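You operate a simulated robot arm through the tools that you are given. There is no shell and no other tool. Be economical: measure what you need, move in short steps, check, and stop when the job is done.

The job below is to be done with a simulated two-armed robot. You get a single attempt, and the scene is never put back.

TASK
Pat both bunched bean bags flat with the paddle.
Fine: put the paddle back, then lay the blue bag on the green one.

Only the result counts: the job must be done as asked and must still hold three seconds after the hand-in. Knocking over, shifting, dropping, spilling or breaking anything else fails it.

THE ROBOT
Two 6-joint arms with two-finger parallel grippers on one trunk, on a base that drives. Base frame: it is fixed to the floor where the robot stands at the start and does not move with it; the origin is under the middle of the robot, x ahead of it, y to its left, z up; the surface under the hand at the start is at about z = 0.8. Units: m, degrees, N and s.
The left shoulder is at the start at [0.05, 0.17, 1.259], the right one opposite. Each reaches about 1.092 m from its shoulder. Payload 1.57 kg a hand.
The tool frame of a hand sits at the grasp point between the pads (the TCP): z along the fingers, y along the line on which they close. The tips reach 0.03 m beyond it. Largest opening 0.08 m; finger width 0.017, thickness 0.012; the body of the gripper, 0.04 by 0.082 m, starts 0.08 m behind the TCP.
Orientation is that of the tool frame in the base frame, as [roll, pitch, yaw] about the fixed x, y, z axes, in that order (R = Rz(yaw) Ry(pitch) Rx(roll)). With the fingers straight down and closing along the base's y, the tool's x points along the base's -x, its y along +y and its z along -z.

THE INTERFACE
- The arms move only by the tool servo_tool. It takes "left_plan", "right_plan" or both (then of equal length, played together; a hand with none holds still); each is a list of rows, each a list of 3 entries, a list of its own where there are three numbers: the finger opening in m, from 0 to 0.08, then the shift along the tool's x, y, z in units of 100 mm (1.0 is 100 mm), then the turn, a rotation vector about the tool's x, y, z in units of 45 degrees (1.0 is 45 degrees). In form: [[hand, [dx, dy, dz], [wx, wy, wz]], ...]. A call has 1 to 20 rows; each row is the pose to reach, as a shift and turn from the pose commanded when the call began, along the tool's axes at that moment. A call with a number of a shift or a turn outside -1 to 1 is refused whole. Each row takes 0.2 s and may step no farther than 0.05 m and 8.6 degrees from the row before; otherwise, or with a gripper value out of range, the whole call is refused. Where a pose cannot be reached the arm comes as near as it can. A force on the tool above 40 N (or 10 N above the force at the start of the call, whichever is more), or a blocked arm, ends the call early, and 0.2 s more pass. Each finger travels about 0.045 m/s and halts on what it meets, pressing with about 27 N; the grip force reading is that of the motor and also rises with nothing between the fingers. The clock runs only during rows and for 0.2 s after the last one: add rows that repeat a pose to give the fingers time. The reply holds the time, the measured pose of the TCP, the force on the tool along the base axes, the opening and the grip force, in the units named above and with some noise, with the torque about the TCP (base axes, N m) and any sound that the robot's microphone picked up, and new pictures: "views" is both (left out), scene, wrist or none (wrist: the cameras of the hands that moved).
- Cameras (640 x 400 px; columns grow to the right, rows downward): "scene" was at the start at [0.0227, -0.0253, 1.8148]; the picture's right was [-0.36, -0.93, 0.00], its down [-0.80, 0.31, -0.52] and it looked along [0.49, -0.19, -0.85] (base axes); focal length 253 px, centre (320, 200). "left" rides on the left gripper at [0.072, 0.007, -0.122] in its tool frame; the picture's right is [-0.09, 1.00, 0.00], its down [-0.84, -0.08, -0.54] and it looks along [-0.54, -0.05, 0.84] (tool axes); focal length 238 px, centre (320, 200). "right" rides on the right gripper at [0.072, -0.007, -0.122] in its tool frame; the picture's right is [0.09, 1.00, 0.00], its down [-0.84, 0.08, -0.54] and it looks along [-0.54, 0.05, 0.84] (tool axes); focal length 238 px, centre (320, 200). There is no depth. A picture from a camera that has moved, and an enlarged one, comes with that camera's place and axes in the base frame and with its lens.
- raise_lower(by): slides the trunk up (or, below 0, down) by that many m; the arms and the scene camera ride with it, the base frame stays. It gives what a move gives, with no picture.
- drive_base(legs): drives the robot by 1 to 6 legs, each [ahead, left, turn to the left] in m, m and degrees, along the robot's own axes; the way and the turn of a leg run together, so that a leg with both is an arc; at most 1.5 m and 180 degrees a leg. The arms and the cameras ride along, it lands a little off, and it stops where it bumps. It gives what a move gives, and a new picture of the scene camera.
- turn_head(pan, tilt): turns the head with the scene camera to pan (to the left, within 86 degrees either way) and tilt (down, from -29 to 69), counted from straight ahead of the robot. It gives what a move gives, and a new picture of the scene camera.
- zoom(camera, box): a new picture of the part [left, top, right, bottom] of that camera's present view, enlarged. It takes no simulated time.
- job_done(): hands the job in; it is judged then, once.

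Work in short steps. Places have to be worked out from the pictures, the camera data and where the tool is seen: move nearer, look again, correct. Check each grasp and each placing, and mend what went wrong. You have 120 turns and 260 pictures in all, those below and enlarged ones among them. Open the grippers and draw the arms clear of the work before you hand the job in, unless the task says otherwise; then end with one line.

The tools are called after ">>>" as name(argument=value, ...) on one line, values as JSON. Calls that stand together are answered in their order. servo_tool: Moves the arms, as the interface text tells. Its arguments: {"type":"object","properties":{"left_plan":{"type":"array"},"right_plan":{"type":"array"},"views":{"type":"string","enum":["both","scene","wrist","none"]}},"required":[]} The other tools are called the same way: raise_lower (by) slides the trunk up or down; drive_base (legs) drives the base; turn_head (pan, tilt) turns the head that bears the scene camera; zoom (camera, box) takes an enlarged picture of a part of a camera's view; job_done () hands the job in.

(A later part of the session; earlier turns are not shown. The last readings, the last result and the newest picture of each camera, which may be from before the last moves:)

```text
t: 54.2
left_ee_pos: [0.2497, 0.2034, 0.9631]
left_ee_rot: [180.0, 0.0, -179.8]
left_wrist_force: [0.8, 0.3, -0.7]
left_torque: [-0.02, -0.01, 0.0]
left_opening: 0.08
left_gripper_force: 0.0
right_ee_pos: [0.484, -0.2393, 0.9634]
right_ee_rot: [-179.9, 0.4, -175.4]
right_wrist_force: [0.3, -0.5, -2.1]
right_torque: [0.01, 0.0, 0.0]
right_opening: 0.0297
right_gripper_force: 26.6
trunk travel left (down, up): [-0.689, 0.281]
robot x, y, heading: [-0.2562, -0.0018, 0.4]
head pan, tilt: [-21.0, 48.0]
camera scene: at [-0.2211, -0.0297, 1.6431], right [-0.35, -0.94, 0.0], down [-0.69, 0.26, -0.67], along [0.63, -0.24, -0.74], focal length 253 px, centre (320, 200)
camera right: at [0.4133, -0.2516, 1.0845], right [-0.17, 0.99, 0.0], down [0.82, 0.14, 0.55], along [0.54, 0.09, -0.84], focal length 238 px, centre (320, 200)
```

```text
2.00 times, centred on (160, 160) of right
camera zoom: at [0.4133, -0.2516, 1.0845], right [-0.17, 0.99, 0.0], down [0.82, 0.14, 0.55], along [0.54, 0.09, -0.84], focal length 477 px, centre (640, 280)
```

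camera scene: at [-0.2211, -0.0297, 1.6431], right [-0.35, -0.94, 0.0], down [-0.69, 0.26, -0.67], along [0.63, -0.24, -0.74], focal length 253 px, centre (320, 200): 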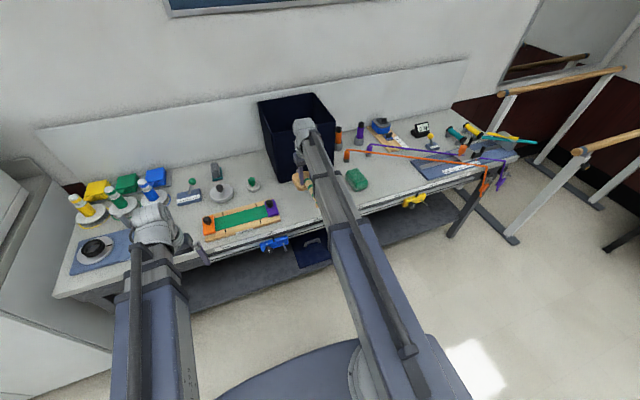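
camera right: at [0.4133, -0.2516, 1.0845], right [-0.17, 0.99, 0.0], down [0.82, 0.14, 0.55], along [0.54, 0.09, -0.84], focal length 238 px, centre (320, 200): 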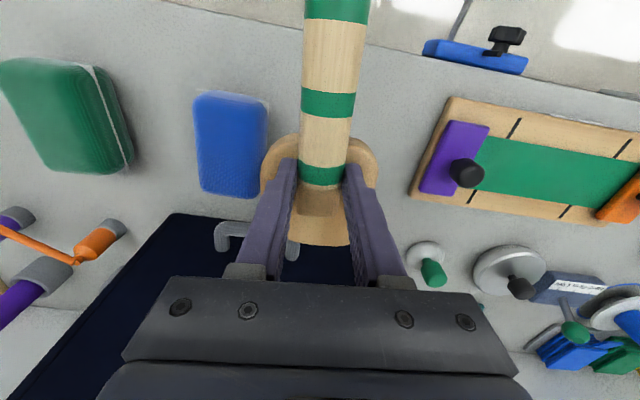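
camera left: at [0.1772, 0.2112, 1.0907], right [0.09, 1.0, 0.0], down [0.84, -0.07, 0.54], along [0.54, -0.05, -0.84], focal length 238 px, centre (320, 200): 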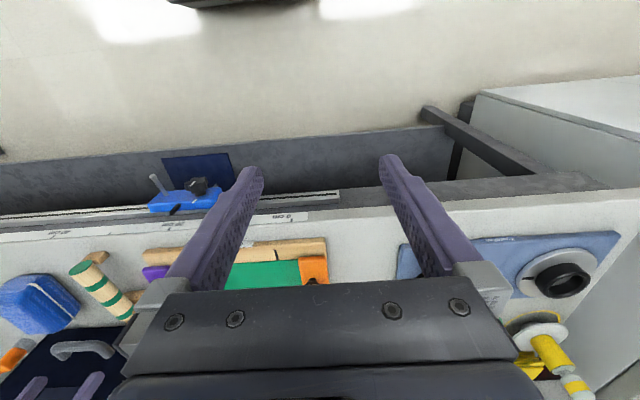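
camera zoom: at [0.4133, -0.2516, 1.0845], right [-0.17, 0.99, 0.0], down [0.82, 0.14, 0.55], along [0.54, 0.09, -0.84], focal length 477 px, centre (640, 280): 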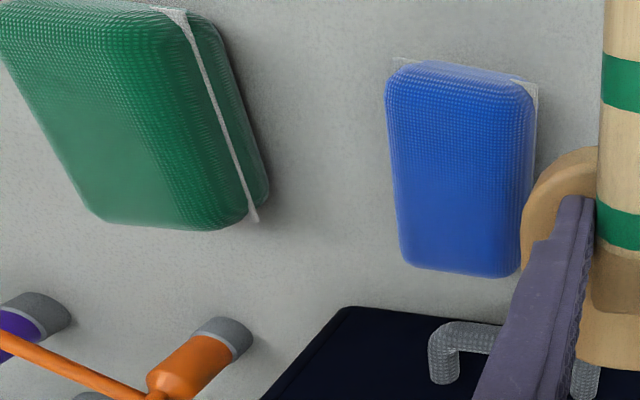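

Check the current top height by feeling: move back over blue and lower gently.

>>> servo_tool(right_plan=[[0.0, [0.0, -0.45, 0], [0, 0, 0]], [0.0, [0.0, -0.9, 0], [0, 0, 0]], [0.0, [0.0, -0.9, 0], [0, 0, 0]]], views="none")

>>> raise_lower(by=-0.046)

>>> raise_lower(by=-0.004)

>>> raise_lower(by=-0.004)

```text
t: 55.0
left_ee_pos: [0.2503, 0.2059, 0.9641]
left_ee_rot: [-180.0, -0.1, -179.8]
left_wrist_force: [-0.3, 0.5, -0.6]
left_torque: [0.0, -0.02, -0.01]
left_opening: 0.08
left_gripper_force: 0.1
right_ee_pos: [0.4916, -0.3275, 0.9632]
right_ee_rot: [-179.9, 0.4, -175.4]
right_wrist_force: [-0.3, 0.2, -1.8]
right_torque: [0.05, -0.08, 0.02]
right_opening: 0.0295
right_gripper_force: 26.9
trunk travel left (down, up): [-0.689, 0.281]
robot x, y, heading: [-0.2542, 0.0014, 0.4]
head pan, tilt: [-21.0, 48.0]
```

```text
t: 55.9
left_ee_pos: [0.2504, 0.2044, 0.9183]
left_ee_rot: [-180.0, 0.0, -179.8]
left_wrist_force: [-0.1, 0.4, -0.1]
left_torque: [-0.02, -0.02, 0.0]
left_opening: 0.0802
left_gripper_force: 0.1
right_ee_pos: [0.4914, -0.3279, 0.9175]
right_ee_rot: [-179.9, 0.4, -175.4]
right_wrist_force: [0.4, -0.5, -1.5]
right_torque: [-0.01, -0.02, 0.01]
right_opening: 0.0295
right_gripper_force: 26.9
trunk travel left (down, up): [-0.643, 0.327]
robot x, y, heading: [-0.2555, 0.0012, 0.1]
head pan, tilt: [-21.0, 48.0]
```

```text
t: 56.4
left_ee_pos: [0.2496, 0.2052, 0.9147]
left_ee_rot: [180.0, 0.1, -179.7]
left_wrist_force: [0.7, -0.8, 0.0]
left_torque: [0.0, 0.0, -0.01]
left_opening: 0.08
left_gripper_force: 0.1
right_ee_pos: [0.4901, -0.3273, 0.9162]
right_ee_rot: [-179.9, 0.6, -175.4]
right_wrist_force: [8.3, -3.9, 33.9]
right_torque: [0.16, -0.14, -0.05]
right_opening: 0.0294
right_gripper_force: 27.2
trunk travel left (down, up): [-0.639, 0.331]
robot x, y, heading: [-0.2534, 0.0028, 0.0]
head pan, tilt: [-21.0, 48.0]
```

```text
t: 56.7
left_ee_pos: [0.2486, 0.2057, 0.914]
left_ee_rot: [-180.0, 0.1, -179.7]
left_wrist_force: [0.3, -0.3, -0.6]
left_torque: [-0.02, 0.0, -0.03]
left_opening: 0.0799
left_gripper_force: 0.0
right_ee_pos: [0.491, -0.327, 0.9161]
right_ee_rot: [-179.8, 0.6, -175.4]
right_wrist_force: [-0.1, -0.5, 30.7]
right_torque: [0.39, 0.24, 0.03]
right_opening: 0.0294
right_gripper_force: 27.1
trunk travel left (down, up): [-0.639, 0.331]
robot x, y, heading: [-0.2527, 0.0002, 0.3]
head pan, tilt: [-21.0, 48.0]
stopped: the force on the tool passed its limit at 52 N (the readings are from after the stop); the commanded pose is now the measured one
```

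Same contact height, so no lasting flattening from that. Lift clear and inspect the bag closely.

>>> raise_lower(by=0.09)

>>> servo_tool(right_plan=[[0.0, [0.0, 0.45, 0], [0, 0, 0]], [0.0, [0.0, 0.9, 0], [0, 0, 0]], [0.0, [0.0, 0.9, 0], [0, 0, 0]]], views="none")

>>> servo_tool(right_plan=[[0.0, [0.0, 0.45, 0], [0, 0, 0]], [0.0, [0.0, 0.6, 0], [0, 0, 0]], [0.0, [0.0, 0.6, 0], [0, 0, 0]]], views="wrist")

>>> zoom(camera="scene", box=[280, 130, 400, 215])

>>> zoom(camera="right", box=[0, 40, 280, 220])

```text
t: 57.9
left_ee_pos: [0.2512, 0.2056, 1.0044]
left_ee_rot: [179.9, 0.0, -179.8]
left_wrist_force: [-0.4, -0.5, 0.5]
left_torque: [0.01, -0.01, 0.0]
left_opening: 0.0801
left_gripper_force: 0.0
right_ee_pos: [0.4919, -0.329, 1.0029]
right_ee_rot: [-179.8, 0.4, -175.4]
right_wrist_force: [0.4, 0.7, -1.4]
right_torque: [-0.01, -0.03, -0.04]
right_opening: 0.0297
right_gripper_force: 27.1
trunk travel left (down, up): [-0.729, 0.241]
robot x, y, heading: [-0.2551, -0.0005, 0.4]
head pan, tilt: [-21.0, 48.0]
```

```text
t: 58.7
left_ee_pos: [0.2515, 0.204, 1.0048]
left_ee_rot: [179.9, 0.0, -179.8]
left_wrist_force: [0.5, -0.7, -1.1]
left_torque: [0.04, -0.01, -0.01]
left_opening: 0.0799
left_gripper_force: 0.1
right_ee_pos: [0.484, -0.2403, 1.0035]
right_ee_rot: [-179.8, 0.5, -175.5]
right_wrist_force: [0.1, 0.4, -2.0]
right_torque: [0.01, -0.01, -0.02]
right_opening: 0.0295
right_gripper_force: 26.8
trunk travel left (down, up): [-0.729, 0.241]
robot x, y, heading: [-0.2528, 0.0048, 0.1]
head pan, tilt: [-21.0, 48.0]
```

```text
t: 59.5
left_ee_pos: [0.2509, 0.2039, 1.0048]
left_ee_rot: [180.0, 0.1, -179.8]
left_wrist_force: [-0.2, -0.9, 0.5]
left_torque: [0.01, 0.01, 0.0]
left_opening: 0.0799
left_gripper_force: 0.1
right_ee_pos: [0.481, -0.1804, 1.0043]
right_ee_rot: [-179.9, 0.5, -175.4]
right_wrist_force: [0.3, -0.1, -1.1]
right_torque: [0.03, -0.01, -0.01]
right_opening: 0.0296
right_gripper_force: 26.9
trunk travel left (down, up): [-0.729, 0.241]
robot x, y, heading: [-0.2547, 0.0044, 0.2]
head pan, tilt: [-21.0, 48.0]
camera right: at [0.4097, -0.192, 1.1246], right [-0.17, 0.99, 0.0], down [0.82, 0.15, 0.55], along [0.54, 0.09, -0.84], focal length 238 px, centre (320, 200)
```

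right: 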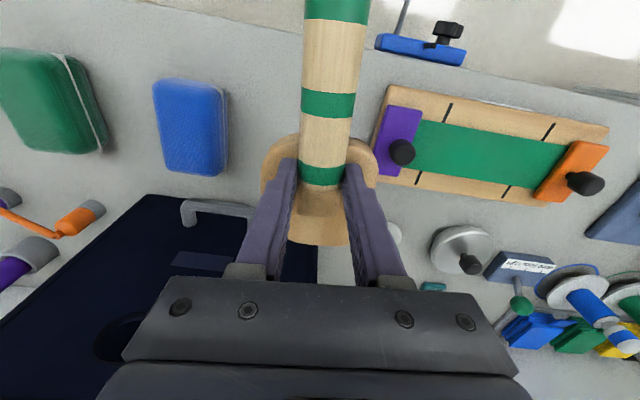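

```text
4.71 times, centred on (340, 172) of scene
camera zoom: at [-0.221, -0.0293, 1.6833], right [-0.35, -0.94, 0.0], down [-0.69, 0.26, -0.67], along [0.63, -0.24, -0.74], focal length 1189 px, centre (226, 329)
```

zoom: 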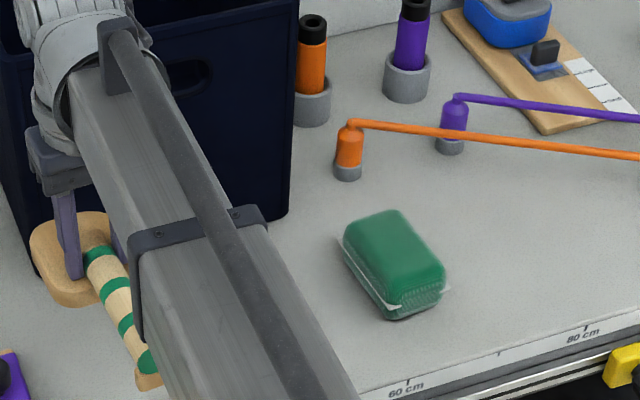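

```text
2.22 times, centred on (140, 130) of right
camera zoom: at [0.4097, -0.192, 1.1246], right [-0.17, 0.99, 0.0], down [0.82, 0.15, 0.55], along [0.54, 0.09, -0.84], focal length 530 px, centre (720, 356)
```

zoom: 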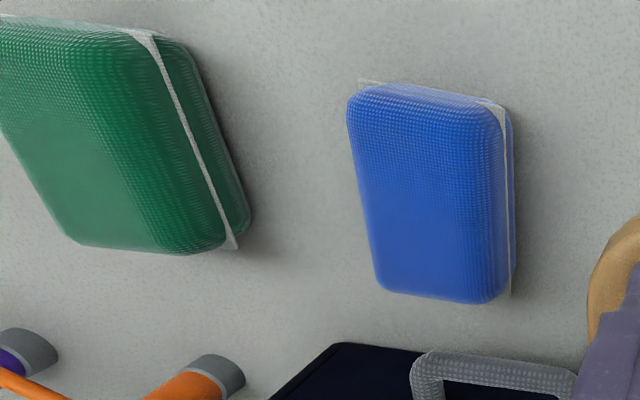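

Blue's apparent size is unchanged. A real "pat" may need impact speed; the trunk moves slowly at the ends of short moves. I'll return over blue and strike mid-stroke from 9 cm above (the force guard will stop it).

>>> servo_tool(right_plan=[[0.0, [0.0, -0.45, 0], [0, 0, 0]], [0.0, [0.0, -0.9, 0], [0, 0, 0]], [0.0, [0.0, -0.9, 0], [0, 0, 0]]], views="none")

>>> servo_tool(right_plan=[[0.0, [0.0, -0.45, 0], [0, 0, 0]], [0.0, [0.0, -0.6, 0], [0, 0, 0]], [0.0, [0.0, -0.6, 0], [0, 0, 0]]], views="none")

>>> raise_lower(by=-0.12)

```text
t: 60.3
left_ee_pos: [0.2507, 0.2051, 1.0036]
left_ee_rot: [-179.9, 0.0, -179.8]
left_wrist_force: [0.7, -0.6, -0.3]
left_torque: [0.01, -0.02, 0.01]
left_opening: 0.0802
left_gripper_force: 0.0
right_ee_pos: [0.4883, -0.2683, 1.0036]
right_ee_rot: [-179.8, 0.5, -175.3]
right_wrist_force: [0.2, 0.4, -0.8]
right_torque: [0.02, -0.07, 0.03]
right_opening: 0.0293
right_gripper_force: 27.0
trunk travel left (down, up): [-0.729, 0.241]
robot x, y, heading: [-0.2511, -0.0006, 0.5]
head pan, tilt: [-21.0, 48.0]
```

```text
t: 61.1
left_ee_pos: [0.2507, 0.2048, 1.003]
left_ee_rot: [179.9, 0.0, -179.8]
left_wrist_force: [-0.5, 0.0, -0.6]
left_torque: [0.03, 0.01, 0.01]
left_opening: 0.08
left_gripper_force: 0.0
right_ee_pos: [0.4937, -0.3289, 1.0031]
right_ee_rot: [-179.8, 0.5, -175.3]
right_wrist_force: [0.8, 0.0, -2.5]
right_torque: [-0.01, -0.02, 0.02]
right_opening: 0.0296
right_gripper_force: 27.1
trunk travel left (down, up): [-0.729, 0.241]
robot x, y, heading: [-0.2554, -0.001, -0.0]
head pan, tilt: [-21.0, 48.0]
```

```text
t: 62.3
left_ee_pos: [0.2496, 0.2058, 0.9049]
left_ee_rot: [-180.0, 0.1, -179.9]
left_wrist_force: [0.3, 0.1, -0.3]
left_torque: [-0.01, 0.04, -0.01]
left_opening: 0.0801
left_gripper_force: 0.0
right_ee_pos: [0.4921, -0.3273, 0.9055]
right_ee_rot: [-179.8, 0.6, -175.5]
right_wrist_force: [-7.5, 3.0, 32.1]
right_torque: [0.35, 0.72, 0.02]
right_opening: 0.0295
right_gripper_force: 27.1
trunk travel left (down, up): [-0.629, 0.341]
robot x, y, heading: [-0.2536, 0.0006, 0.4]
head pan, tilt: [-21.0, 48.0]
stopped: the force on the tool passed its limit at 263 N (the readings are from after the stop); the commanded pose is now the measured one
```

The stop height dropped 1 cm (0.9155→0.9055): the pat works. Raise and strike again from about 6 cm.

>>> raise_lower(by=0.07)

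>>> raise_lower(by=-0.1)

>>> servo_tool(right_plan=[[0.0, [0, 0, 0], [0, 0, 0]]], views="wrist")

>>> zoom(camera="scene", box=[280, 130, 400, 215])

```text
t: 63.4
left_ee_pos: [0.2521, 0.2051, 0.9728]
left_ee_rot: [-180.0, 0.0, -179.8]
left_wrist_force: [-0.3, 0.1, -0.4]
left_torque: [0.01, 0.03, -0.01]
left_opening: 0.08
left_gripper_force: 0.0
right_ee_pos: [0.4963, -0.3294, 0.9732]
right_ee_rot: [-179.8, 0.5, -175.4]
right_wrist_force: [0.9, -1.0, -1.7]
right_torque: [0.0, -0.01, 0.0]
right_opening: 0.0296
right_gripper_force: 26.7
trunk travel left (down, up): [-0.699, 0.271]
robot x, y, heading: [-0.2545, 0.0022, 0.1]
head pan, tilt: [-21.0, 48.0]
```

```text
t: 64.4
left_ee_pos: [0.2512, 0.2049, 0.8923]
left_ee_rot: [180.0, 0.0, -179.7]
left_wrist_force: [0.0, 0.3, -0.1]
left_torque: [0.01, 0.04, 0.01]
left_opening: 0.0801
left_gripper_force: 0.2
right_ee_pos: [0.494, -0.3289, 0.8937]
right_ee_rot: [-179.8, 0.7, -175.5]
right_wrist_force: [-7.7, 3.8, 31.5]
right_torque: [0.33, 0.79, -0.04]
right_opening: 0.0298
right_gripper_force: 26.9
trunk travel left (down, up): [-0.616, 0.354]
robot x, y, heading: [-0.2539, 0.001, 0.1]
head pan, tilt: [-21.0, 48.0]
stopped: the force on the tool passed its limit at 230 N (the readings are from after the stop); the commanded pose is now the measured one
```

```text
t: 64.8
left_ee_pos: [0.2505, 0.2055, 0.8914]
left_ee_rot: [180.0, 0.1, -179.9]
left_wrist_force: [-0.4, 0.2, 0.0]
left_torque: [0.01, 0.01, -0.02]
left_opening: 0.0799
left_gripper_force: 0.1
right_ee_pos: [0.4942, -0.3287, 0.8933]
right_ee_rot: [-179.8, 0.7, -175.4]
right_wrist_force: [-12.0, 4.5, 25.6]
right_torque: [0.51, 0.89, 0.01]
right_opening: 0.0297
right_gripper_force: 26.6
trunk travel left (down, up): [-0.616, 0.354]
robot x, y, heading: [-0.2533, -0.0045, 0.2]
head pan, tilt: [-21.0, 48.0]
camera right: at [0.4228, -0.3415, 1.0136], right [-0.17, 0.99, -0.01], down [0.82, 0.15, 0.55], along [0.55, 0.09, -0.83], focal length 238 px, centre (320, 200)
```

right: 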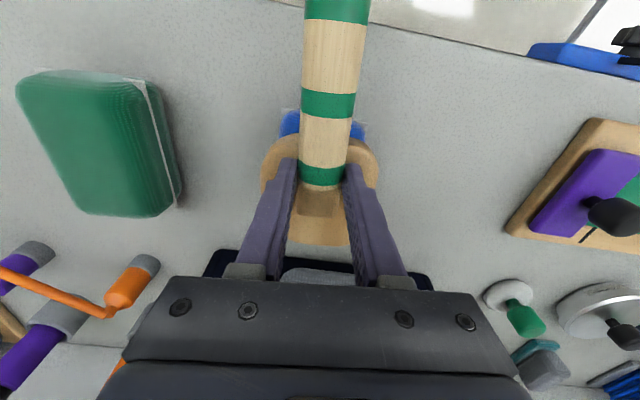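

```text
4.71 times, centred on (340, 172) of scene
camera zoom: at [-0.2244, -0.0281, 1.5705], right [-0.35, -0.94, 0.0], down [-0.69, 0.26, -0.67], along [0.63, -0.24, -0.74], focal length 1189 px, centre (226, 329)
```

zoom: 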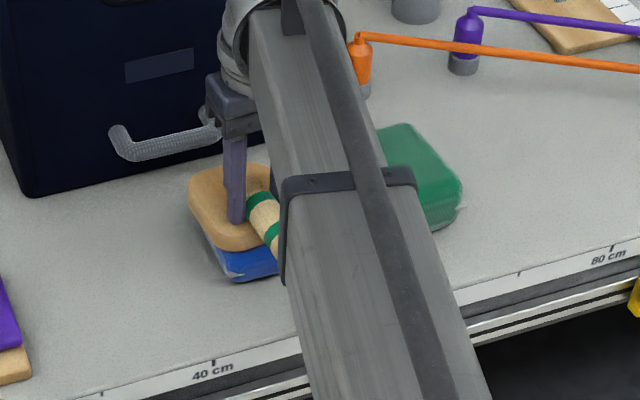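

The bag is visibly flatter (top ≈0.84). Strike again, nudging 5 mm back to stay centred, until it no longer sinks.

>>> raise_lower(by=0.07)

>>> servo_tool(right_plan=[[0.0, [0.06, 0.0, 0], [0, 0, 0]], [0.0, [0.06, 0, 0], [0, 0, 0]]], views="none")

>>> raise_lower(by=-0.1)

>>> raise_lower(by=0.07)

>>> raise_lower(by=-0.1)

```text
t: 65.9
left_ee_pos: [0.2532, 0.2048, 0.9604]
left_ee_rot: [-179.9, 0.0, -179.8]
left_wrist_force: [0.4, 0.7, -0.7]
left_torque: [-0.02, 0.02, -0.02]
left_opening: 0.08
left_gripper_force: 0.1
right_ee_pos: [0.4982, -0.3304, 0.9608]
right_ee_rot: [-179.7, 0.7, -175.4]
right_wrist_force: [-0.5, -0.5, -1.8]
right_torque: [0.0, 0.0, -0.01]
right_opening: 0.0297
right_gripper_force: 27.1
trunk travel left (down, up): [-0.686, 0.284]
robot x, y, heading: [-0.2533, 0.0008, 0.4]
head pan, tilt: [-21.0, 48.0]
```

```text
t: 66.5
left_ee_pos: [0.2518, 0.2044, 0.9608]
left_ee_rot: [-180.0, 0.0, -179.7]
left_wrist_force: [-0.4, 0.3, -0.3]
left_torque: [-0.02, 0.03, 0.0]
left_opening: 0.08
left_gripper_force: 0.0
right_ee_pos: [0.4925, -0.331, 0.9606]
right_ee_rot: [-179.7, 0.8, -175.4]
right_wrist_force: [0.4, -0.7, -1.9]
right_torque: [0.02, -0.06, 0.03]
right_opening: 0.0297
right_gripper_force: 27.0
trunk travel left (down, up): [-0.686, 0.284]
robot x, y, heading: [-0.2538, -0.0053, 0.2]
head pan, tilt: [-21.0, 48.0]
```

```text
t: 67.4
left_ee_pos: [0.2506, 0.2045, 0.8875]
left_ee_rot: [180.0, 0.1, -179.8]
left_wrist_force: [0.4, -0.2, 0.4]
left_torque: [0.03, 0.01, 0.0]
left_opening: 0.0801
left_gripper_force: 0.0
right_ee_pos: [0.4895, -0.3308, 0.8902]
right_ee_rot: [-179.8, 0.7, -175.5]
right_wrist_force: [-10.0, 3.5, 35.2]
right_torque: [0.4, 0.88, -0.07]
right_opening: 0.0298
right_gripper_force: 27.1
trunk travel left (down, up): [-0.612, 0.358]
robot x, y, heading: [-0.253, -0.0016, -0.0]
head pan, tilt: [-21.0, 48.0]
stopped: the force on the tool passed its limit at 271 N (the readings are from after the stop); the commanded pose is now the measured one
```

```text
t: 68.5
left_ee_pos: [0.2546, 0.2041, 0.9567]
left_ee_rot: [-179.9, 0.0, -179.8]
left_wrist_force: [-0.7, 0.9, 0.9]
left_torque: [-0.01, 0.0, 0.01]
left_opening: 0.08
left_gripper_force: 0.1
right_ee_pos: [0.4925, -0.332, 0.9558]
right_ee_rot: [-179.7, 0.9, -175.5]
right_wrist_force: [-0.3, -0.5, -0.5]
right_torque: [-0.01, -0.05, 0.03]
right_opening: 0.0296
right_gripper_force: 27.2
trunk travel left (down, up): [-0.682, 0.288]
robot x, y, heading: [-0.2553, 0.0006, 0.4]
head pan, tilt: [-21.0, 48.0]
```

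```text
t: 69.4
left_ee_pos: [0.2519, 0.2045, 0.8884]
left_ee_rot: [-180.0, 0.1, -179.9]
left_wrist_force: [0.2, 0.8, 0.2]
left_torque: [-0.01, 0.02, 0.02]
left_opening: 0.08
left_gripper_force: 0.1
right_ee_pos: [0.4907, -0.3311, 0.8903]
right_ee_rot: [-179.8, 0.9, -175.6]
right_wrist_force: [-9.2, 4.5, 32.6]
right_torque: [0.32, 0.82, -0.09]
right_opening: 0.0298
right_gripper_force: 26.8
trunk travel left (down, up): [-0.612, 0.358]
robot x, y, heading: [-0.2562, -0.003, 0.5]
head pan, tilt: [-21.0, 48.0]
stopped: the force on the tool passed its limit at 213 N (the readings are from after the stop); the commanded pose is now the measured one
```

Height has settled at 0.890 (thickness ≈3.7 cm) with no further change. Lift, go toward the green bag, and look at the blue one.

>>> raise_lower(by=0.1)

>>> servo_tool(right_plan=[[0.0, [0.0, -0.45, 0], [0, 0, 0]], [0.0, [0.0, -0.9, 0], [0, 0, 0]], [0.0, [0.0, -0.9, 0], [0, 0, 0]]], views="none")

>>> servo_tool(right_plan=[[0.0, [0.0, -0.45, 0], [0, 0, 0]], [0.0, [0.0, -0.75, 0], [0, 0, 0]], [0.0, [0.0, -0.75, 0], [0, 0, 0]]], views="both")

>>> zoom(camera="scene", box=[280, 130, 420, 220])

```text
t: 70.7
left_ee_pos: [0.2542, 0.2034, 0.9874]
left_ee_rot: [180.0, 0.0, -179.9]
left_wrist_force: [0.0, 1.0, 0.1]
left_torque: [0.0, -0.01, -0.01]
left_opening: 0.0799
left_gripper_force: 0.1
right_ee_pos: [0.4951, -0.3336, 0.9882]
right_ee_rot: [-179.6, 1.1, -175.5]
right_wrist_force: [-0.8, -0.5, -0.6]
right_torque: [-0.01, -0.03, -0.01]
right_opening: 0.0296
right_gripper_force: 27.3
trunk travel left (down, up): [-0.712, 0.258]
robot x, y, heading: [-0.2522, 0.0003, 0.1]
head pan, tilt: [-21.0, 48.0]
```

```text
t: 71.5
left_ee_pos: [0.2546, 0.203, 0.9885]
left_ee_rot: [-180.0, 0.0, -179.9]
left_wrist_force: [-0.1, 0.3, -0.3]
left_torque: [0.01, -0.02, -0.02]
left_opening: 0.0799
left_gripper_force: 0.0
right_ee_pos: [0.5024, -0.4241, 0.9878]
right_ee_rot: [-179.7, 1.0, -175.3]
right_wrist_force: [-0.5, 0.3, -1.1]
right_torque: [-0.01, 0.0, 0.04]
right_opening: 0.0293
right_gripper_force: 26.8
trunk travel left (down, up): [-0.712, 0.258]
robot x, y, heading: [-0.2521, -0.0009, 0.0]
head pan, tilt: [-21.0, 48.0]
```

```text
t: 72.3
left_ee_pos: [0.2543, 0.2047, 0.987]
left_ee_rot: [179.9, 0.0, -179.9]
left_wrist_force: [-1.1, -0.6, 0.5]
left_torque: [0.01, 0.03, 0.0]
left_opening: 0.08
left_gripper_force: 0.1
right_ee_pos: [0.5071, -0.4987, 0.9873]
right_ee_rot: [-179.7, 1.1, -175.4]
right_wrist_force: [-0.2, -0.2, -1.3]
right_torque: [0.0, -0.03, -0.02]
right_opening: 0.0295
right_gripper_force: 26.6
trunk travel left (down, up): [-0.712, 0.258]
robot x, y, heading: [-0.2534, -0.0006, 0.3]
head pan, tilt: [-21.0, 48.0]
camera scene: at [-0.2197, -0.0301, 1.6668], right [-0.35, -0.94, 0.0], down [-0.69, 0.26, -0.67], along [0.63, -0.24, -0.74], focal length 253 px, centre (320, 200)
camera right: at [0.436, -0.5103, 1.1074], right [-0.17, 0.99, -0.01], down [0.82, 0.15, 0.56], along [0.55, 0.09, -0.83], focal length 238 px, centre (320, 200)
```

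scene: 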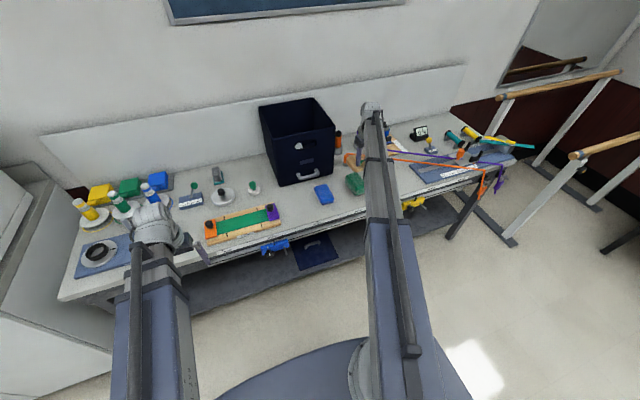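
right: 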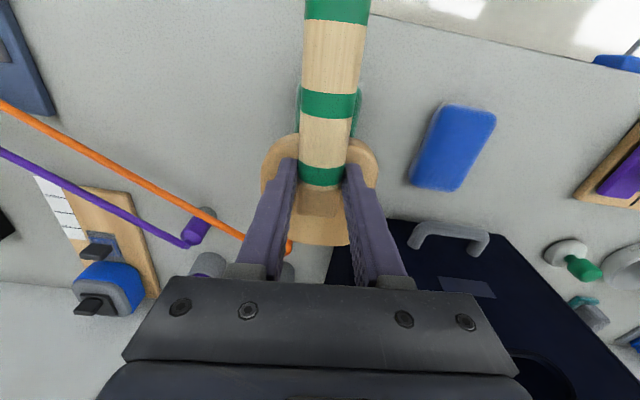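

```text
4.44 times, centred on (350, 175) of scene
camera zoom: at [-0.2197, -0.0301, 1.6668], right [-0.35, -0.94, 0.0], down [-0.69, 0.26, -0.67], along [0.63, -0.24, -0.74], focal length 1123 px, centre (187, 311)
```

zoom: 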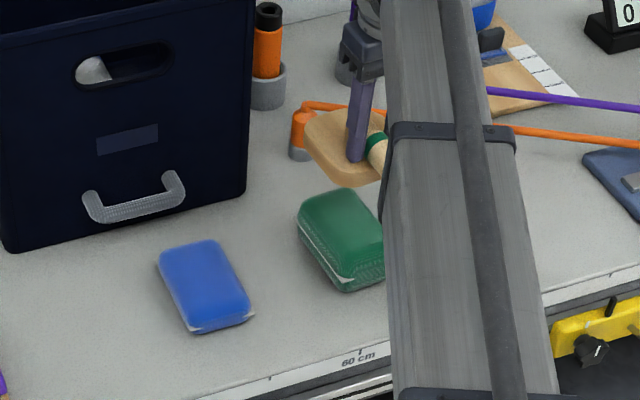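

Blue is now flat. Centre over the green bag (TCP ≈ (0.485,-0.484)) and pat it the same way.

>>> servo_tool(right_plan=[[0.0, [0.21, 0.16, 0], [0, 0, 0]], [0.0, [0.21, 0.16, 0], [0, 0, 0]]], views="wrist")

>>> zoom(camera="right", box=[240, 60, 400, 260])

```text
t: 72.9
left_ee_pos: [0.2541, 0.2033, 0.9866]
left_ee_rot: [-179.9, 0.1, -179.9]
left_wrist_force: [1.0, 0.4, -0.1]
left_torque: [0.03, -0.02, -0.03]
left_opening: 0.0799
left_gripper_force: 0.0
right_ee_pos: [0.4847, -0.484, 0.9871]
right_ee_rot: [-179.7, 1.1, -175.5]
right_wrist_force: [0.8, 1.2, -2.2]
right_torque: [0.0, -0.04, -0.03]
right_opening: 0.0296
right_gripper_force: 27.2
trunk travel left (down, up): [-0.712, 0.258]
robot x, y, heading: [-0.2467, -0.0042, 0.1]
head pan, tilt: [-21.0, 48.0]
camera right: at [0.4132, -0.496, 1.1071], right [-0.17, 0.99, -0.01], down [0.82, 0.15, 0.56], along [0.55, 0.09, -0.83], focal length 238 px, centre (320, 200)
```

right: 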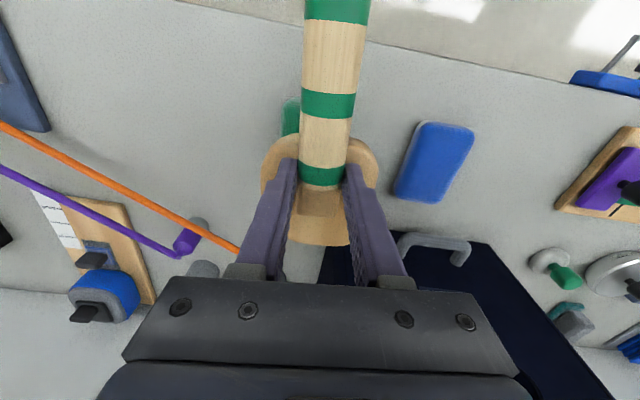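

```text
2.00 times, centred on (320, 160) of right
camera zoom: at [0.4132, -0.496, 1.1071], right [-0.17, 0.99, -0.01], down [0.82, 0.15, 0.56], along [0.55, 0.09, -0.83], focal length 477 px, centre (320, 280)
```

zoom: 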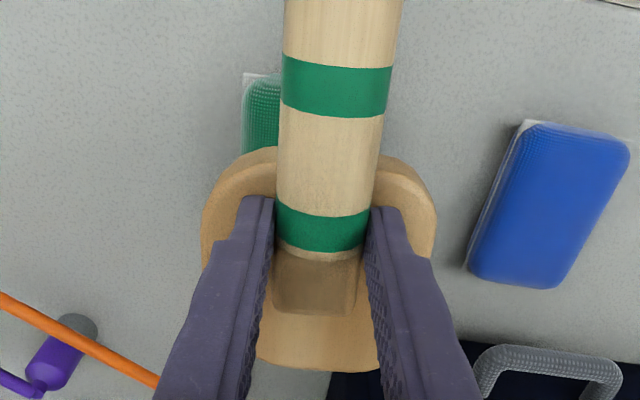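

Well centred. Strike the green bag.

>>> raise_lower(by=-0.12)

>>> raise_lower(by=0.07)

>>> raise_lower(by=-0.11)

>>> raise_lower(by=0.07)

>>> servo_tool(right_plan=[[0.0, [0, 0, 0], [0, 0, 0]]], views="wrist")

```text
t: 74.1
left_ee_pos: [0.2527, 0.2044, 0.8884]
left_ee_rot: [-179.9, 0.1, -179.8]
left_wrist_force: [0.3, 0.0, 1.0]
left_torque: [-0.04, 0.01, 0.02]
left_opening: 0.0803
left_gripper_force: 0.0
right_ee_pos: [0.4828, -0.4827, 0.8898]
right_ee_rot: [-179.7, 1.1, -175.4]
right_wrist_force: [-6.2, 4.2, 30.3]
right_torque: [0.52, 0.73, -0.04]
right_opening: 0.0298
right_gripper_force: 27.2
trunk travel left (down, up): [-0.612, 0.358]
robot x, y, heading: [-0.2524, 0.0027, 0.3]
head pan, tilt: [-21.0, 48.0]
stopped: the force on the tool passed its limit at 170 N (the readings are from after the stop); the commanded pose is now the measured one
```

```text
t: 75.2
left_ee_pos: [0.2549, 0.2031, 0.9573]
left_ee_rot: [-179.9, 0.0, -179.8]
left_wrist_force: [0.2, -0.3, -0.2]
left_torque: [0.0, -0.02, 0.0]
left_opening: 0.0801
left_gripper_force: 0.0
right_ee_pos: [0.4862, -0.4848, 0.9565]
right_ee_rot: [-179.7, 1.2, -175.6]
right_wrist_force: [0.3, -0.7, -1.2]
right_torque: [0.01, -0.01, -0.04]
right_opening: 0.0297
right_gripper_force: 27.5
trunk travel left (down, up): [-0.682, 0.288]
robot x, y, heading: [-0.2507, -0.0027, 0.2]
head pan, tilt: [-21.0, 48.0]
```

```text
t: 76.1
left_ee_pos: [0.2533, 0.2037, 0.8877]
left_ee_rot: [-179.8, 0.3, -180.0]
left_wrist_force: [0.5, -0.6, 0.2]
left_torque: [0.0, 0.0, 0.0]
left_opening: 0.0799
left_gripper_force: 0.0
right_ee_pos: [0.4833, -0.4834, 0.8903]
right_ee_rot: [-179.7, 1.2, -175.4]
right_wrist_force: [-9.2, 5.4, 34.5]
right_torque: [0.57, 0.86, -0.06]
right_opening: 0.0299
right_gripper_force: 26.8
trunk travel left (down, up): [-0.612, 0.358]
robot x, y, heading: [-0.2527, -0.0052, -0.0]
head pan, tilt: [-21.0, 48.0]
stopped: the force on the tool passed its limit at 223 N (the readings are from after the stop); the commanded pose is now the measured one
```

```text
t: 77.2
left_ee_pos: [0.2562, 0.2027, 0.9582]
left_ee_rot: [-180.0, 0.1, -179.9]
left_wrist_force: [0.5, 0.3, -0.3]
left_torque: [0.01, 0.02, -0.01]
left_opening: 0.0799
left_gripper_force: 0.2
right_ee_pos: [0.4888, -0.4862, 0.9557]
right_ee_rot: [-179.6, 1.3, -175.5]
right_wrist_force: [-0.1, -0.4, -1.9]
right_torque: [0.01, 0.04, -0.02]
right_opening: 0.0296
right_gripper_force: 27.2
trunk travel left (down, up): [-0.682, 0.288]
robot x, y, heading: [-0.2499, -0.0044, 0.4]
head pan, tilt: [-21.0, 48.0]
```

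```text
t: 77.6
left_ee_pos: [0.2565, 0.202, 0.9567]
left_ee_rot: [-180.0, -0.1, -180.0]
left_wrist_force: [0.8, -0.4, -0.2]
left_torque: [0.03, 0.01, -0.05]
left_opening: 0.0797
left_gripper_force: 0.1
right_ee_pos: [0.4882, -0.4854, 0.9562]
right_ee_rot: [-179.6, 1.3, -175.4]
right_wrist_force: [0.4, -0.4, -1.3]
right_torque: [-0.03, -0.01, -0.03]
right_opening: 0.0295
right_gripper_force: 27.1
trunk travel left (down, up): [-0.682, 0.288]
robot x, y, heading: [-0.2535, 0.0006, 0.3]
head pan, tilt: [-21.0, 48.0]
camera right: at [0.4153, -0.4978, 1.0764], right [-0.17, 0.99, -0.01], down [0.82, 0.15, 0.56], along [0.55, 0.09, -0.83], focal length 238 px, centre (320, 200)
```

right: 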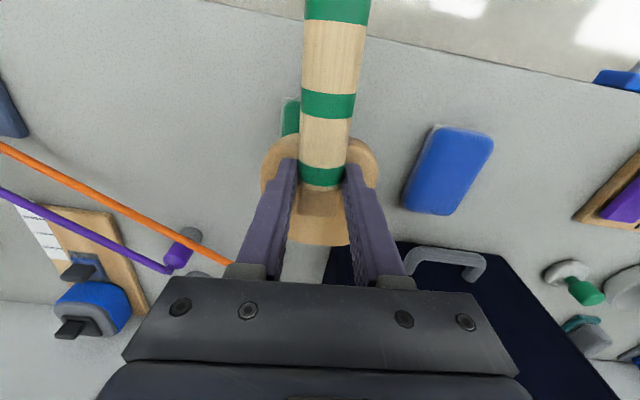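

Green also stopped at 0.890 on both strikes, so it's flat. Now level the hand and carry the paddle back to its home.

>>> servo_tool(right_plan=[[0.0, [0.0, 0.45, 0], [-0.005, -0.015, 0]], [0.0, [0.0, 0.9, 0], [-0.009, -0.028, 0]], [0.0, [0.0, 0.9, 0], [-0.009, -0.028, 0]]], views="none")

>>> servo_tool(right_plan=[[0.0, [0.0, 0.48, 0], [0, 0, 0]], [0.0, [0.0, 0.96, 0], [0, 0, 0]], [0.0, [0.0, 0.96, 0], [0, 0, 0]]], views="none")

>>> servo_tool(right_plan=[[0.0, [0.0, 0.48, 0], [0, 0, 0]], [0.0, [0.0, 0.96, 0], [0, 0, 0]], [0.0, [0.0, 0.96, 0], [0, 0, 0]]], views="none")

```text
t: 78.4
left_ee_pos: [0.2564, 0.202, 0.9576]
left_ee_rot: [180.0, 0.0, -179.9]
left_wrist_force: [0.1, 0.6, -0.1]
left_torque: [-0.01, 0.01, 0.01]
left_opening: 0.08
left_gripper_force: 0.1
right_ee_pos: [0.4797, -0.3966, 0.9573]
right_ee_rot: [-180.0, 2.5, -175.6]
right_wrist_force: [-0.9, -0.5, -2.4]
right_torque: [-0.02, -0.04, 0.01]
right_opening: 0.0293
right_gripper_force: 26.8
trunk travel left (down, up): [-0.682, 0.288]
robot x, y, heading: [-0.2526, -0.0016, 0.5]
head pan, tilt: [-21.0, 48.0]
```

```text
t: 79.2
left_ee_pos: [0.2565, 0.2018, 0.9559]
left_ee_rot: [-179.9, -0.1, -179.8]
left_wrist_force: [0.5, -0.3, 0.9]
left_torque: [-0.02, 0.04, 0.02]
left_opening: 0.0797
left_gripper_force: 0.1
right_ee_pos: [0.473, -0.3031, 0.9562]
right_ee_rot: [180.0, 2.6, -175.5]
right_wrist_force: [0.9, 0.0, -2.3]
right_torque: [-0.03, -0.01, -0.03]
right_opening: 0.0296
right_gripper_force: 27.0
trunk travel left (down, up): [-0.682, 0.288]
robot x, y, heading: [-0.2521, -0.0004, 0.2]
head pan, tilt: [-21.0, 48.0]
```

```text
t: 80.0
left_ee_pos: [0.2565, 0.2028, 0.9572]
left_ee_rot: [-180.0, 0.1, -179.9]
left_wrist_force: [0.5, -0.9, 0.1]
left_torque: [0.02, -0.04, 0.0]
left_opening: 0.08
left_gripper_force: 0.0
right_ee_pos: [0.4644, -0.2052, 0.957]
right_ee_rot: [-179.9, 2.6, -175.5]
right_wrist_force: [-0.1, 0.0, -1.5]
right_torque: [0.0, 0.02, -0.01]
right_opening: 0.0296
right_gripper_force: 26.7
trunk travel left (down, up): [-0.682, 0.288]
robot x, y, heading: [-0.2524, -0.0012, 0.2]
head pan, tilt: [-21.0, 48.0]
```

Pitch needs the opposite sign; fix it (+2.6°) and move forward to the home spot.

>>> servo_tool(right_plan=[[0.0, [-0.3, 0.18, 0], [0, 0.03, 0]], [0.0, [-0.65, 0.18, 0], [0, 0.058, 0]], [0.0, [-0.95, 0.18, 0], [0, 0.058, 0]], [0.0, [-0.95, 0.18, 0], [0, 0.058, 0]]], views="wrist")

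```text
t: 81.0
left_ee_pos: [0.2567, 0.2028, 0.9566]
left_ee_rot: [180.0, 0.0, -179.8]
left_wrist_force: [-0.4, 0.3, 0.1]
left_torque: [0.02, 0.03, -0.01]
left_opening: 0.08
left_gripper_force: 0.0
right_ee_pos: [0.5574, -0.1806, 0.9569]
right_ee_rot: [-179.9, -0.1, -175.5]
right_wrist_force: [0.0, 0.4, -1.7]
right_torque: [-0.01, -0.02, 0.01]
right_opening: 0.0294
right_gripper_force: 27.3
right hand out of reach, approached as far as the arm can: row 3, 4
trunk travel left (down, up): [-0.682, 0.288]
robot x, y, heading: [-0.2521, -0.0025, 0.3]
head pan, tilt: [-21.0, 48.0]
camera right: at [0.4882, -0.1917, 1.0783], right [-0.17, 0.99, 0.0], down [0.83, 0.14, 0.54], along [0.53, 0.09, -0.84], focal length 238 px, centre (320, 200)
```

right: 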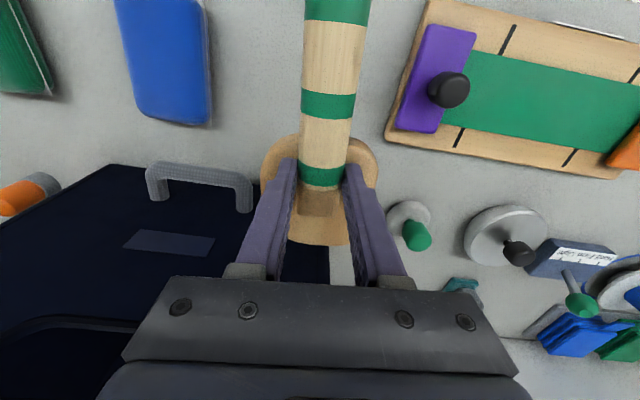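

At home xy. Lower onto the table gently.

>>> raise_lower(by=-0.095)

>>> raise_lower(by=-0.005)

>>> raise_lower(by=-0.003)

```text
t: 82.2
left_ee_pos: [0.2562, 0.2012, 0.8614]
left_ee_rot: [-180.0, 0.0, -179.9]
left_wrist_force: [0.7, 0.3, 0.4]
left_torque: [0.02, 0.0, 0.01]
left_opening: 0.0799
left_gripper_force: 0.1
right_ee_pos: [0.5576, -0.1782, 0.8621]
right_ee_rot: [-180.0, 0.0, -175.5]
right_wrist_force: [0.8, 0.0, -2.3]
right_torque: [0.02, -0.02, -0.01]
right_opening: 0.0297
right_gripper_force: 26.9
trunk travel left (down, up): [-0.587, 0.383]
robot x, y, heading: [-0.2544, 0.0016, 0.3]
head pan, tilt: [-21.0, 48.0]
```

```text
t: 82.8
left_ee_pos: [0.2567, 0.2022, 0.8562]
left_ee_rot: [180.0, 0.0, -179.9]
left_wrist_force: [0.3, -0.2, 0.5]
left_torque: [-0.03, -0.02, -0.03]
left_opening: 0.08
left_gripper_force: 0.0
right_ee_pos: [0.5578, -0.1789, 0.8569]
right_ee_rot: [-179.9, -0.1, -175.5]
right_wrist_force: [0.9, -0.2, -1.2]
right_torque: [-0.01, 0.0, -0.01]
right_opening: 0.0296
right_gripper_force: 26.9
trunk travel left (down, up): [-0.582, 0.388]
robot x, y, heading: [-0.2474, 0.0014, 0.2]
head pan, tilt: [-21.0, 48.0]
```

```text
t: 83.3
left_ee_pos: [0.2555, 0.2012, 0.8529]
left_ee_rot: [179.9, 0.0, -179.9]
left_wrist_force: [0.0, 0.1, 0.1]
left_torque: [0.0, -0.02, 0.0]
left_opening: 0.0802
left_gripper_force: 0.1
right_ee_pos: [0.558, -0.1796, 0.8534]
right_ee_rot: [-179.9, 0.2, -175.5]
right_wrist_force: [1.6, -1.2, 9.4]
right_torque: [0.13, -0.76, -0.01]
right_opening: 0.0298
right_gripper_force: 27.2
trunk travel left (down, up): [-0.579, 0.391]
robot x, y, heading: [-0.2498, -0.0032, 0.3]
head pan, tilt: [-21.0, 48.0]
```

Contact felt (9 N) at 0.853. Open gradually to a modest width, then look.

>>> servo_tool(right_plan=[[0.032, [0, 0, 0], [0, 0, 0]], [0.04, [0, 0, 0], [0, 0, 0]], [0.05, [0, 0, 0], [0, 0, 0]], [0.06, [0, 0, 0], [0, 0, 0]], [0.06, [0, 0, 0], [0, 0, 0]]], views="wrist")

>>> raise_lower(by=0.115)

>>> servo_tool(right_plan=[[0.06, [0.35, 0, 0], [0, 0, 0]], [0.07, [0.7, 0, 0], [0, 0, 0]], [0.08, [0.7, 0, 0], [0, 0, 0]]], views="both")

```text
t: 84.5
left_ee_pos: [0.2546, 0.2025, 0.8536]
left_ee_rot: [-180.0, 0.2, -180.0]
left_wrist_force: [0.1, -1.1, -0.6]
left_torque: [0.0, -0.05, 0.01]
left_opening: 0.0801
left_gripper_force: 0.0
right_ee_pos: [0.5578, -0.1783, 0.8533]
right_ee_rot: [-179.9, -0.1, -175.5]
right_wrist_force: [-0.7, -2.6, 5.3]
right_torque: [0.13, 0.02, 0.02]
right_opening: 0.0578
right_gripper_force: 0.1
trunk travel left (down, up): [-0.579, 0.391]
robot x, y, heading: [-0.2497, 0.0008, 0.6]
head pan, tilt: [-21.0, 48.0]
camera right: at [0.4878, -0.192, 0.9756], right [-0.17, 0.99, 0.0], down [0.83, 0.14, 0.54], along [0.53, 0.09, -0.84], focal length 238 px, centre (320, 200)
```

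right: 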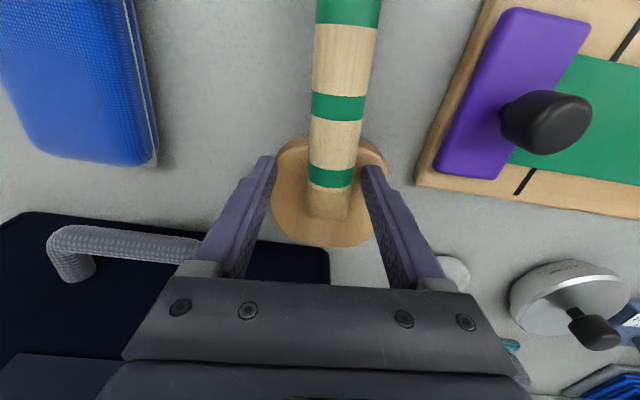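

```text
t: 86.0
left_ee_pos: [0.2554, 0.2027, 0.9675]
left_ee_rot: [180.0, -0.1, -179.9]
left_wrist_force: [-0.3, -0.3, 0.4]
left_torque: [0.03, 0.01, -0.03]
left_opening: 0.0799
left_gripper_force: 0.0
right_ee_pos: [0.5574, -0.179, 0.9682]
right_ee_rot: [-179.8, -0.1, -175.5]
right_wrist_force: [0.3, -0.2, -0.2]
right_torque: [0.02, 0.02, -0.01]
right_opening: 0.0601
right_gripper_force: 0.1
trunk travel left (down, up): [-0.694, 0.276]
robot x, y, heading: [-0.2546, -0.0006, 0.3]
head pan, tilt: [-21.0, 48.0]
```

```text
t: 86.8
left_ee_pos: [0.2553, 0.2031, 0.9694]
left_ee_rot: [180.0, 0.0, 180.0]
left_wrist_force: [0.3, -0.1, -0.1]
left_torque: [0.02, -0.01, 0.0]
left_opening: 0.08
left_gripper_force: 0.0
right_ee_pos: [0.4888, -0.1867, 0.9684]
right_ee_rot: [-179.9, -0.1, -175.5]
right_wrist_force: [-0.1, -0.1, 0.2]
right_torque: [0.0, 0.01, -0.02]
right_opening: 0.0801
right_gripper_force: 0.0
trunk travel left (down, up): [-0.694, 0.276]
robot x, y, heading: [-0.252, -0.001, -0.0]
head pan, tilt: [-21.0, 48.0]
camera scene: at [-0.2188, -0.0305, 1.6482], right [-0.35, -0.93, 0.0], down [-0.69, 0.26, -0.67], along [0.63, -0.24, -0.74], focal length 253 px, centre (320, 200)
camera right: at [0.418, -0.1985, 1.0901], right [-0.17, 0.99, 0.0], down [0.83, 0.14, 0.54], along [0.53, 0.09, -0.84], focal length 238 px, centre (320, 200)
```

scene: 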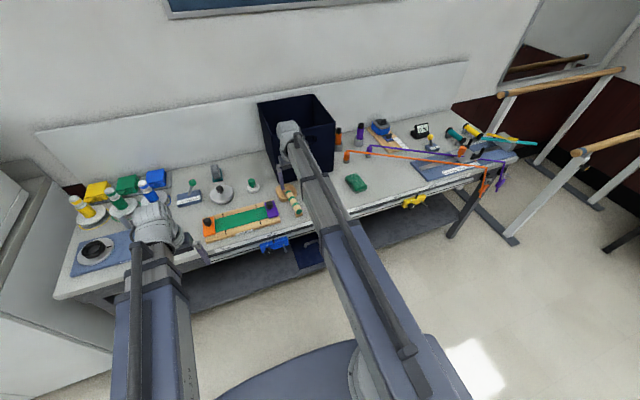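
right: 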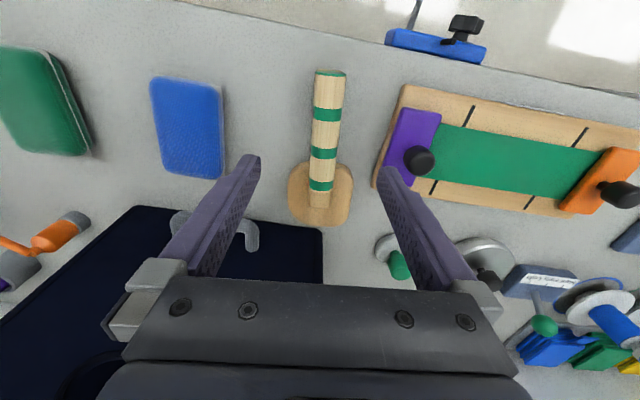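

Paddle is back at its place within a few mm. Now the blue bag: centre ≈(0.525,-0.330), width ≈0.072, yaw ≈-2.7°. Move above it, rotating the gripper to match.

>>> servo_tool(right_plan=[[0.08, [0, -0.4, 0], [0, 0, 0.08]], [0.08, [-0.1, -0.8, 0], [0, 0, 0.16]], [0.08, [-0.1, -0.8, 0], [0, 0, 0.16]]], views="none")

>>> servo_tool(right_plan=[[0.08, [0, -0.3, 0], [0, 0, 0]], [0.08, [-0.15, -0.65, 0], [0, 0, 0]], [0.08, [-0.15, -0.65, 0], [0, 0, 0]]], views="wrist")

>>> zoom(camera="right", box=[240, 60, 400, 260])

```text
t: 87.6
left_ee_pos: [0.2563, 0.2012, 0.9695]
left_ee_rot: [180.0, 0.0, -179.9]
left_wrist_force: [0.1, 0.4, 0.0]
left_torque: [-0.01, -0.01, 0.02]
left_opening: 0.08
left_gripper_force: 0.0
right_ee_pos: [0.5045, -0.2628, 0.9686]
right_ee_rot: [-180.0, 0.0, 177.3]
right_wrist_force: [0.1, -0.6, 0.7]
right_torque: [0.01, 0.01, -0.02]
right_opening: 0.0802
right_gripper_force: 0.1
trunk travel left (down, up): [-0.694, 0.276]
robot x, y, heading: [-0.2525, -0.001, 0.4]
head pan, tilt: [-21.0, 48.0]
```

```text
t: 88.4
left_ee_pos: [0.2555, 0.2028, 0.9684]
left_ee_rot: [179.9, 0.1, -179.9]
left_wrist_force: [0.4, -0.2, -0.5]
left_torque: [0.04, 0.01, -0.01]
left_opening: 0.0799
left_gripper_force: 0.1
right_ee_pos: [0.5159, -0.3269, 0.9688]
right_ee_rot: [-179.9, 0.0, 177.4]
right_wrist_force: [-0.3, -1.0, -0.7]
right_torque: [0.01, 0.01, 0.0]
right_opening: 0.0799
right_gripper_force: 0.0
trunk travel left (down, up): [-0.694, 0.276]
robot x, y, heading: [-0.2535, -0.0037, 0.3]
head pan, tilt: [-21.0, 48.0]
camera right: at [0.4456, -0.3319, 1.0904], right [-0.05, 1.0, 0.0], down [0.84, 0.04, 0.54], along [0.54, 0.02, -0.84], focal length 238 px, centre (320, 200)
```

right: 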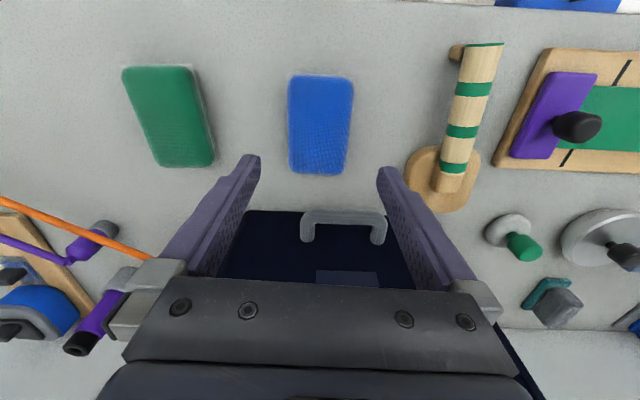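

```text
2.00 times, centred on (320, 160) of right
camera zoom: at [0.4456, -0.3319, 1.0904], right [-0.05, 1.0, 0.0], down [0.84, 0.04, 0.54], along [0.54, 0.02, -0.84], focal length 477 px, centre (320, 280)
```

zoom: 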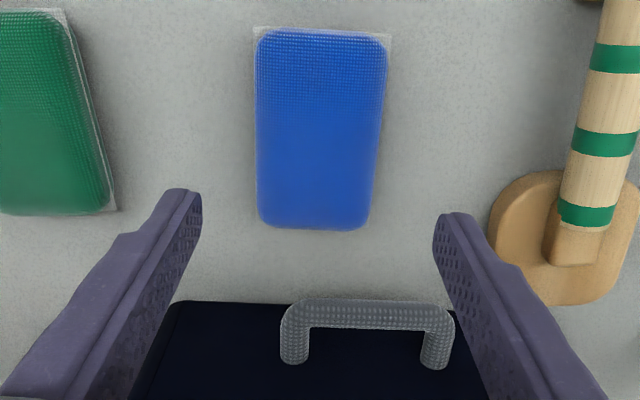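

Refine: bag centre ≈(0.524,-0.330), width ≈0.065, yaw ≈-1°. Adjust slightly and lower to just above it.

>>> servo_tool(right_plan=[[0.08, [-0.06, -0.03, 0], [0, 0, -0.035]], [0.08, [-0.06, -0.03, 0], [0, 0, -0.035]]], views="none")

>>> raise_lower(by=-0.09)

>>> servo_tool(right_plan=[[0.08, [0, 0, 0], [0, 0, 0]]], views="wrist")

>>> zoom(camera="right", box=[220, 60, 420, 260])

```text
t: 89.0
left_ee_pos: [0.2568, 0.2019, 0.9687]
left_ee_rot: [179.9, 0.1, -179.9]
left_wrist_force: [0.2, 0.5, 0.6]
left_torque: [0.02, 0.03, -0.01]
left_opening: 0.0801
left_gripper_force: 0.0
right_ee_pos: [0.5209, -0.332, 0.9694]
right_ee_rot: [-179.9, 0.0, 178.9]
right_wrist_force: [-0.1, 0.6, 0.3]
right_torque: [0.0, -0.01, 0.04]
right_opening: 0.0801
right_gripper_force: 0.1
trunk travel left (down, up): [-0.694, 0.276]
robot x, y, heading: [-0.253, -0.0026, 0.3]
head pan, tilt: [-21.0, 48.0]
```

```text
t: 90.2
left_ee_pos: [0.2563, 0.2014, 0.879]
left_ee_rot: [179.9, 0.1, -179.9]
left_wrist_force: [0.5, -0.2, -0.2]
left_torque: [0.02, 0.03, 0.01]
left_opening: 0.0798
left_gripper_force: 0.0
right_ee_pos: [0.5219, -0.332, 0.8785]
right_ee_rot: [-179.9, 0.0, 178.9]
right_wrist_force: [0.0, 0.2, 0.2]
right_torque: [0.0, 0.03, -0.03]
right_opening: 0.0799
right_gripper_force: 0.0
trunk travel left (down, up): [-0.604, 0.366]
robot x, y, heading: [-0.2523, -0.0021, -0.1]
head pan, tilt: [-21.0, 48.0]
```

```text
t: 90.6
left_ee_pos: [0.2554, 0.2014, 0.8786]
left_ee_rot: [180.0, 0.1, -179.9]
left_wrist_force: [0.7, -0.7, -0.2]
left_torque: [0.01, -0.01, 0.02]
left_opening: 0.0799
left_gripper_force: 0.0
right_ee_pos: [0.5229, -0.3321, 0.8787]
right_ee_rot: [-179.9, 0.0, 179.0]
right_wrist_force: [0.4, -0.3, 0.0]
right_torque: [0.01, -0.01, 0.02]
right_opening: 0.0798
right_gripper_force: 0.0
trunk travel left (down, up): [-0.604, 0.366]
robot x, y, heading: [-0.2512, -0.0014, 0.4]
head pan, tilt: [-21.0, 48.0]
camera right: at [0.4513, -0.3373, 1.0003], right [-0.07, 1.0, 0.0], down [0.84, 0.06, 0.54], along [0.54, 0.04, -0.84], focal length 238 px, centre (320, 200)
```

right: 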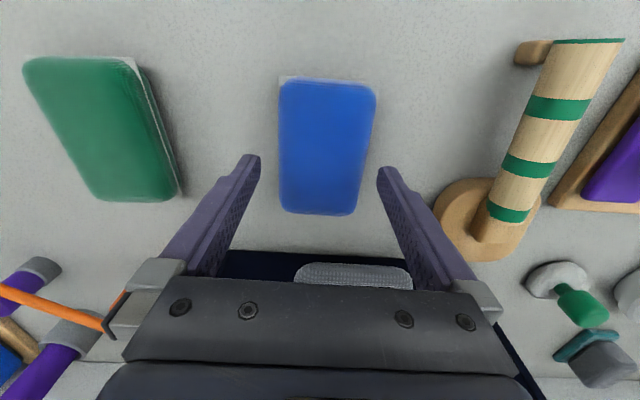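

```text
2.00 times, centred on (320, 160) of right
camera zoom: at [0.4513, -0.3373, 1.0003], right [-0.07, 1.0, 0.0], down [0.84, 0.06, 0.54], along [0.54, 0.04, -0.84], focal length 477 px, centre (320, 280)
```

zoom: 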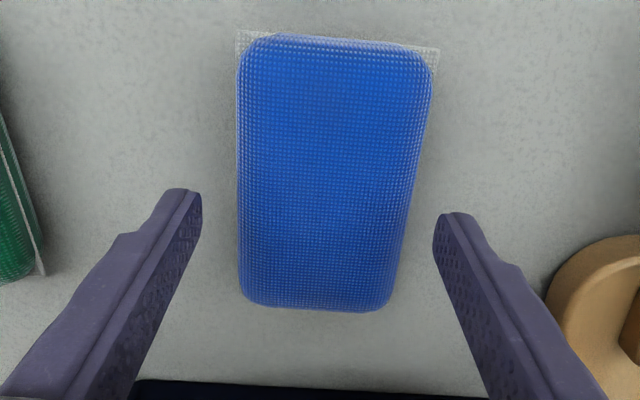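

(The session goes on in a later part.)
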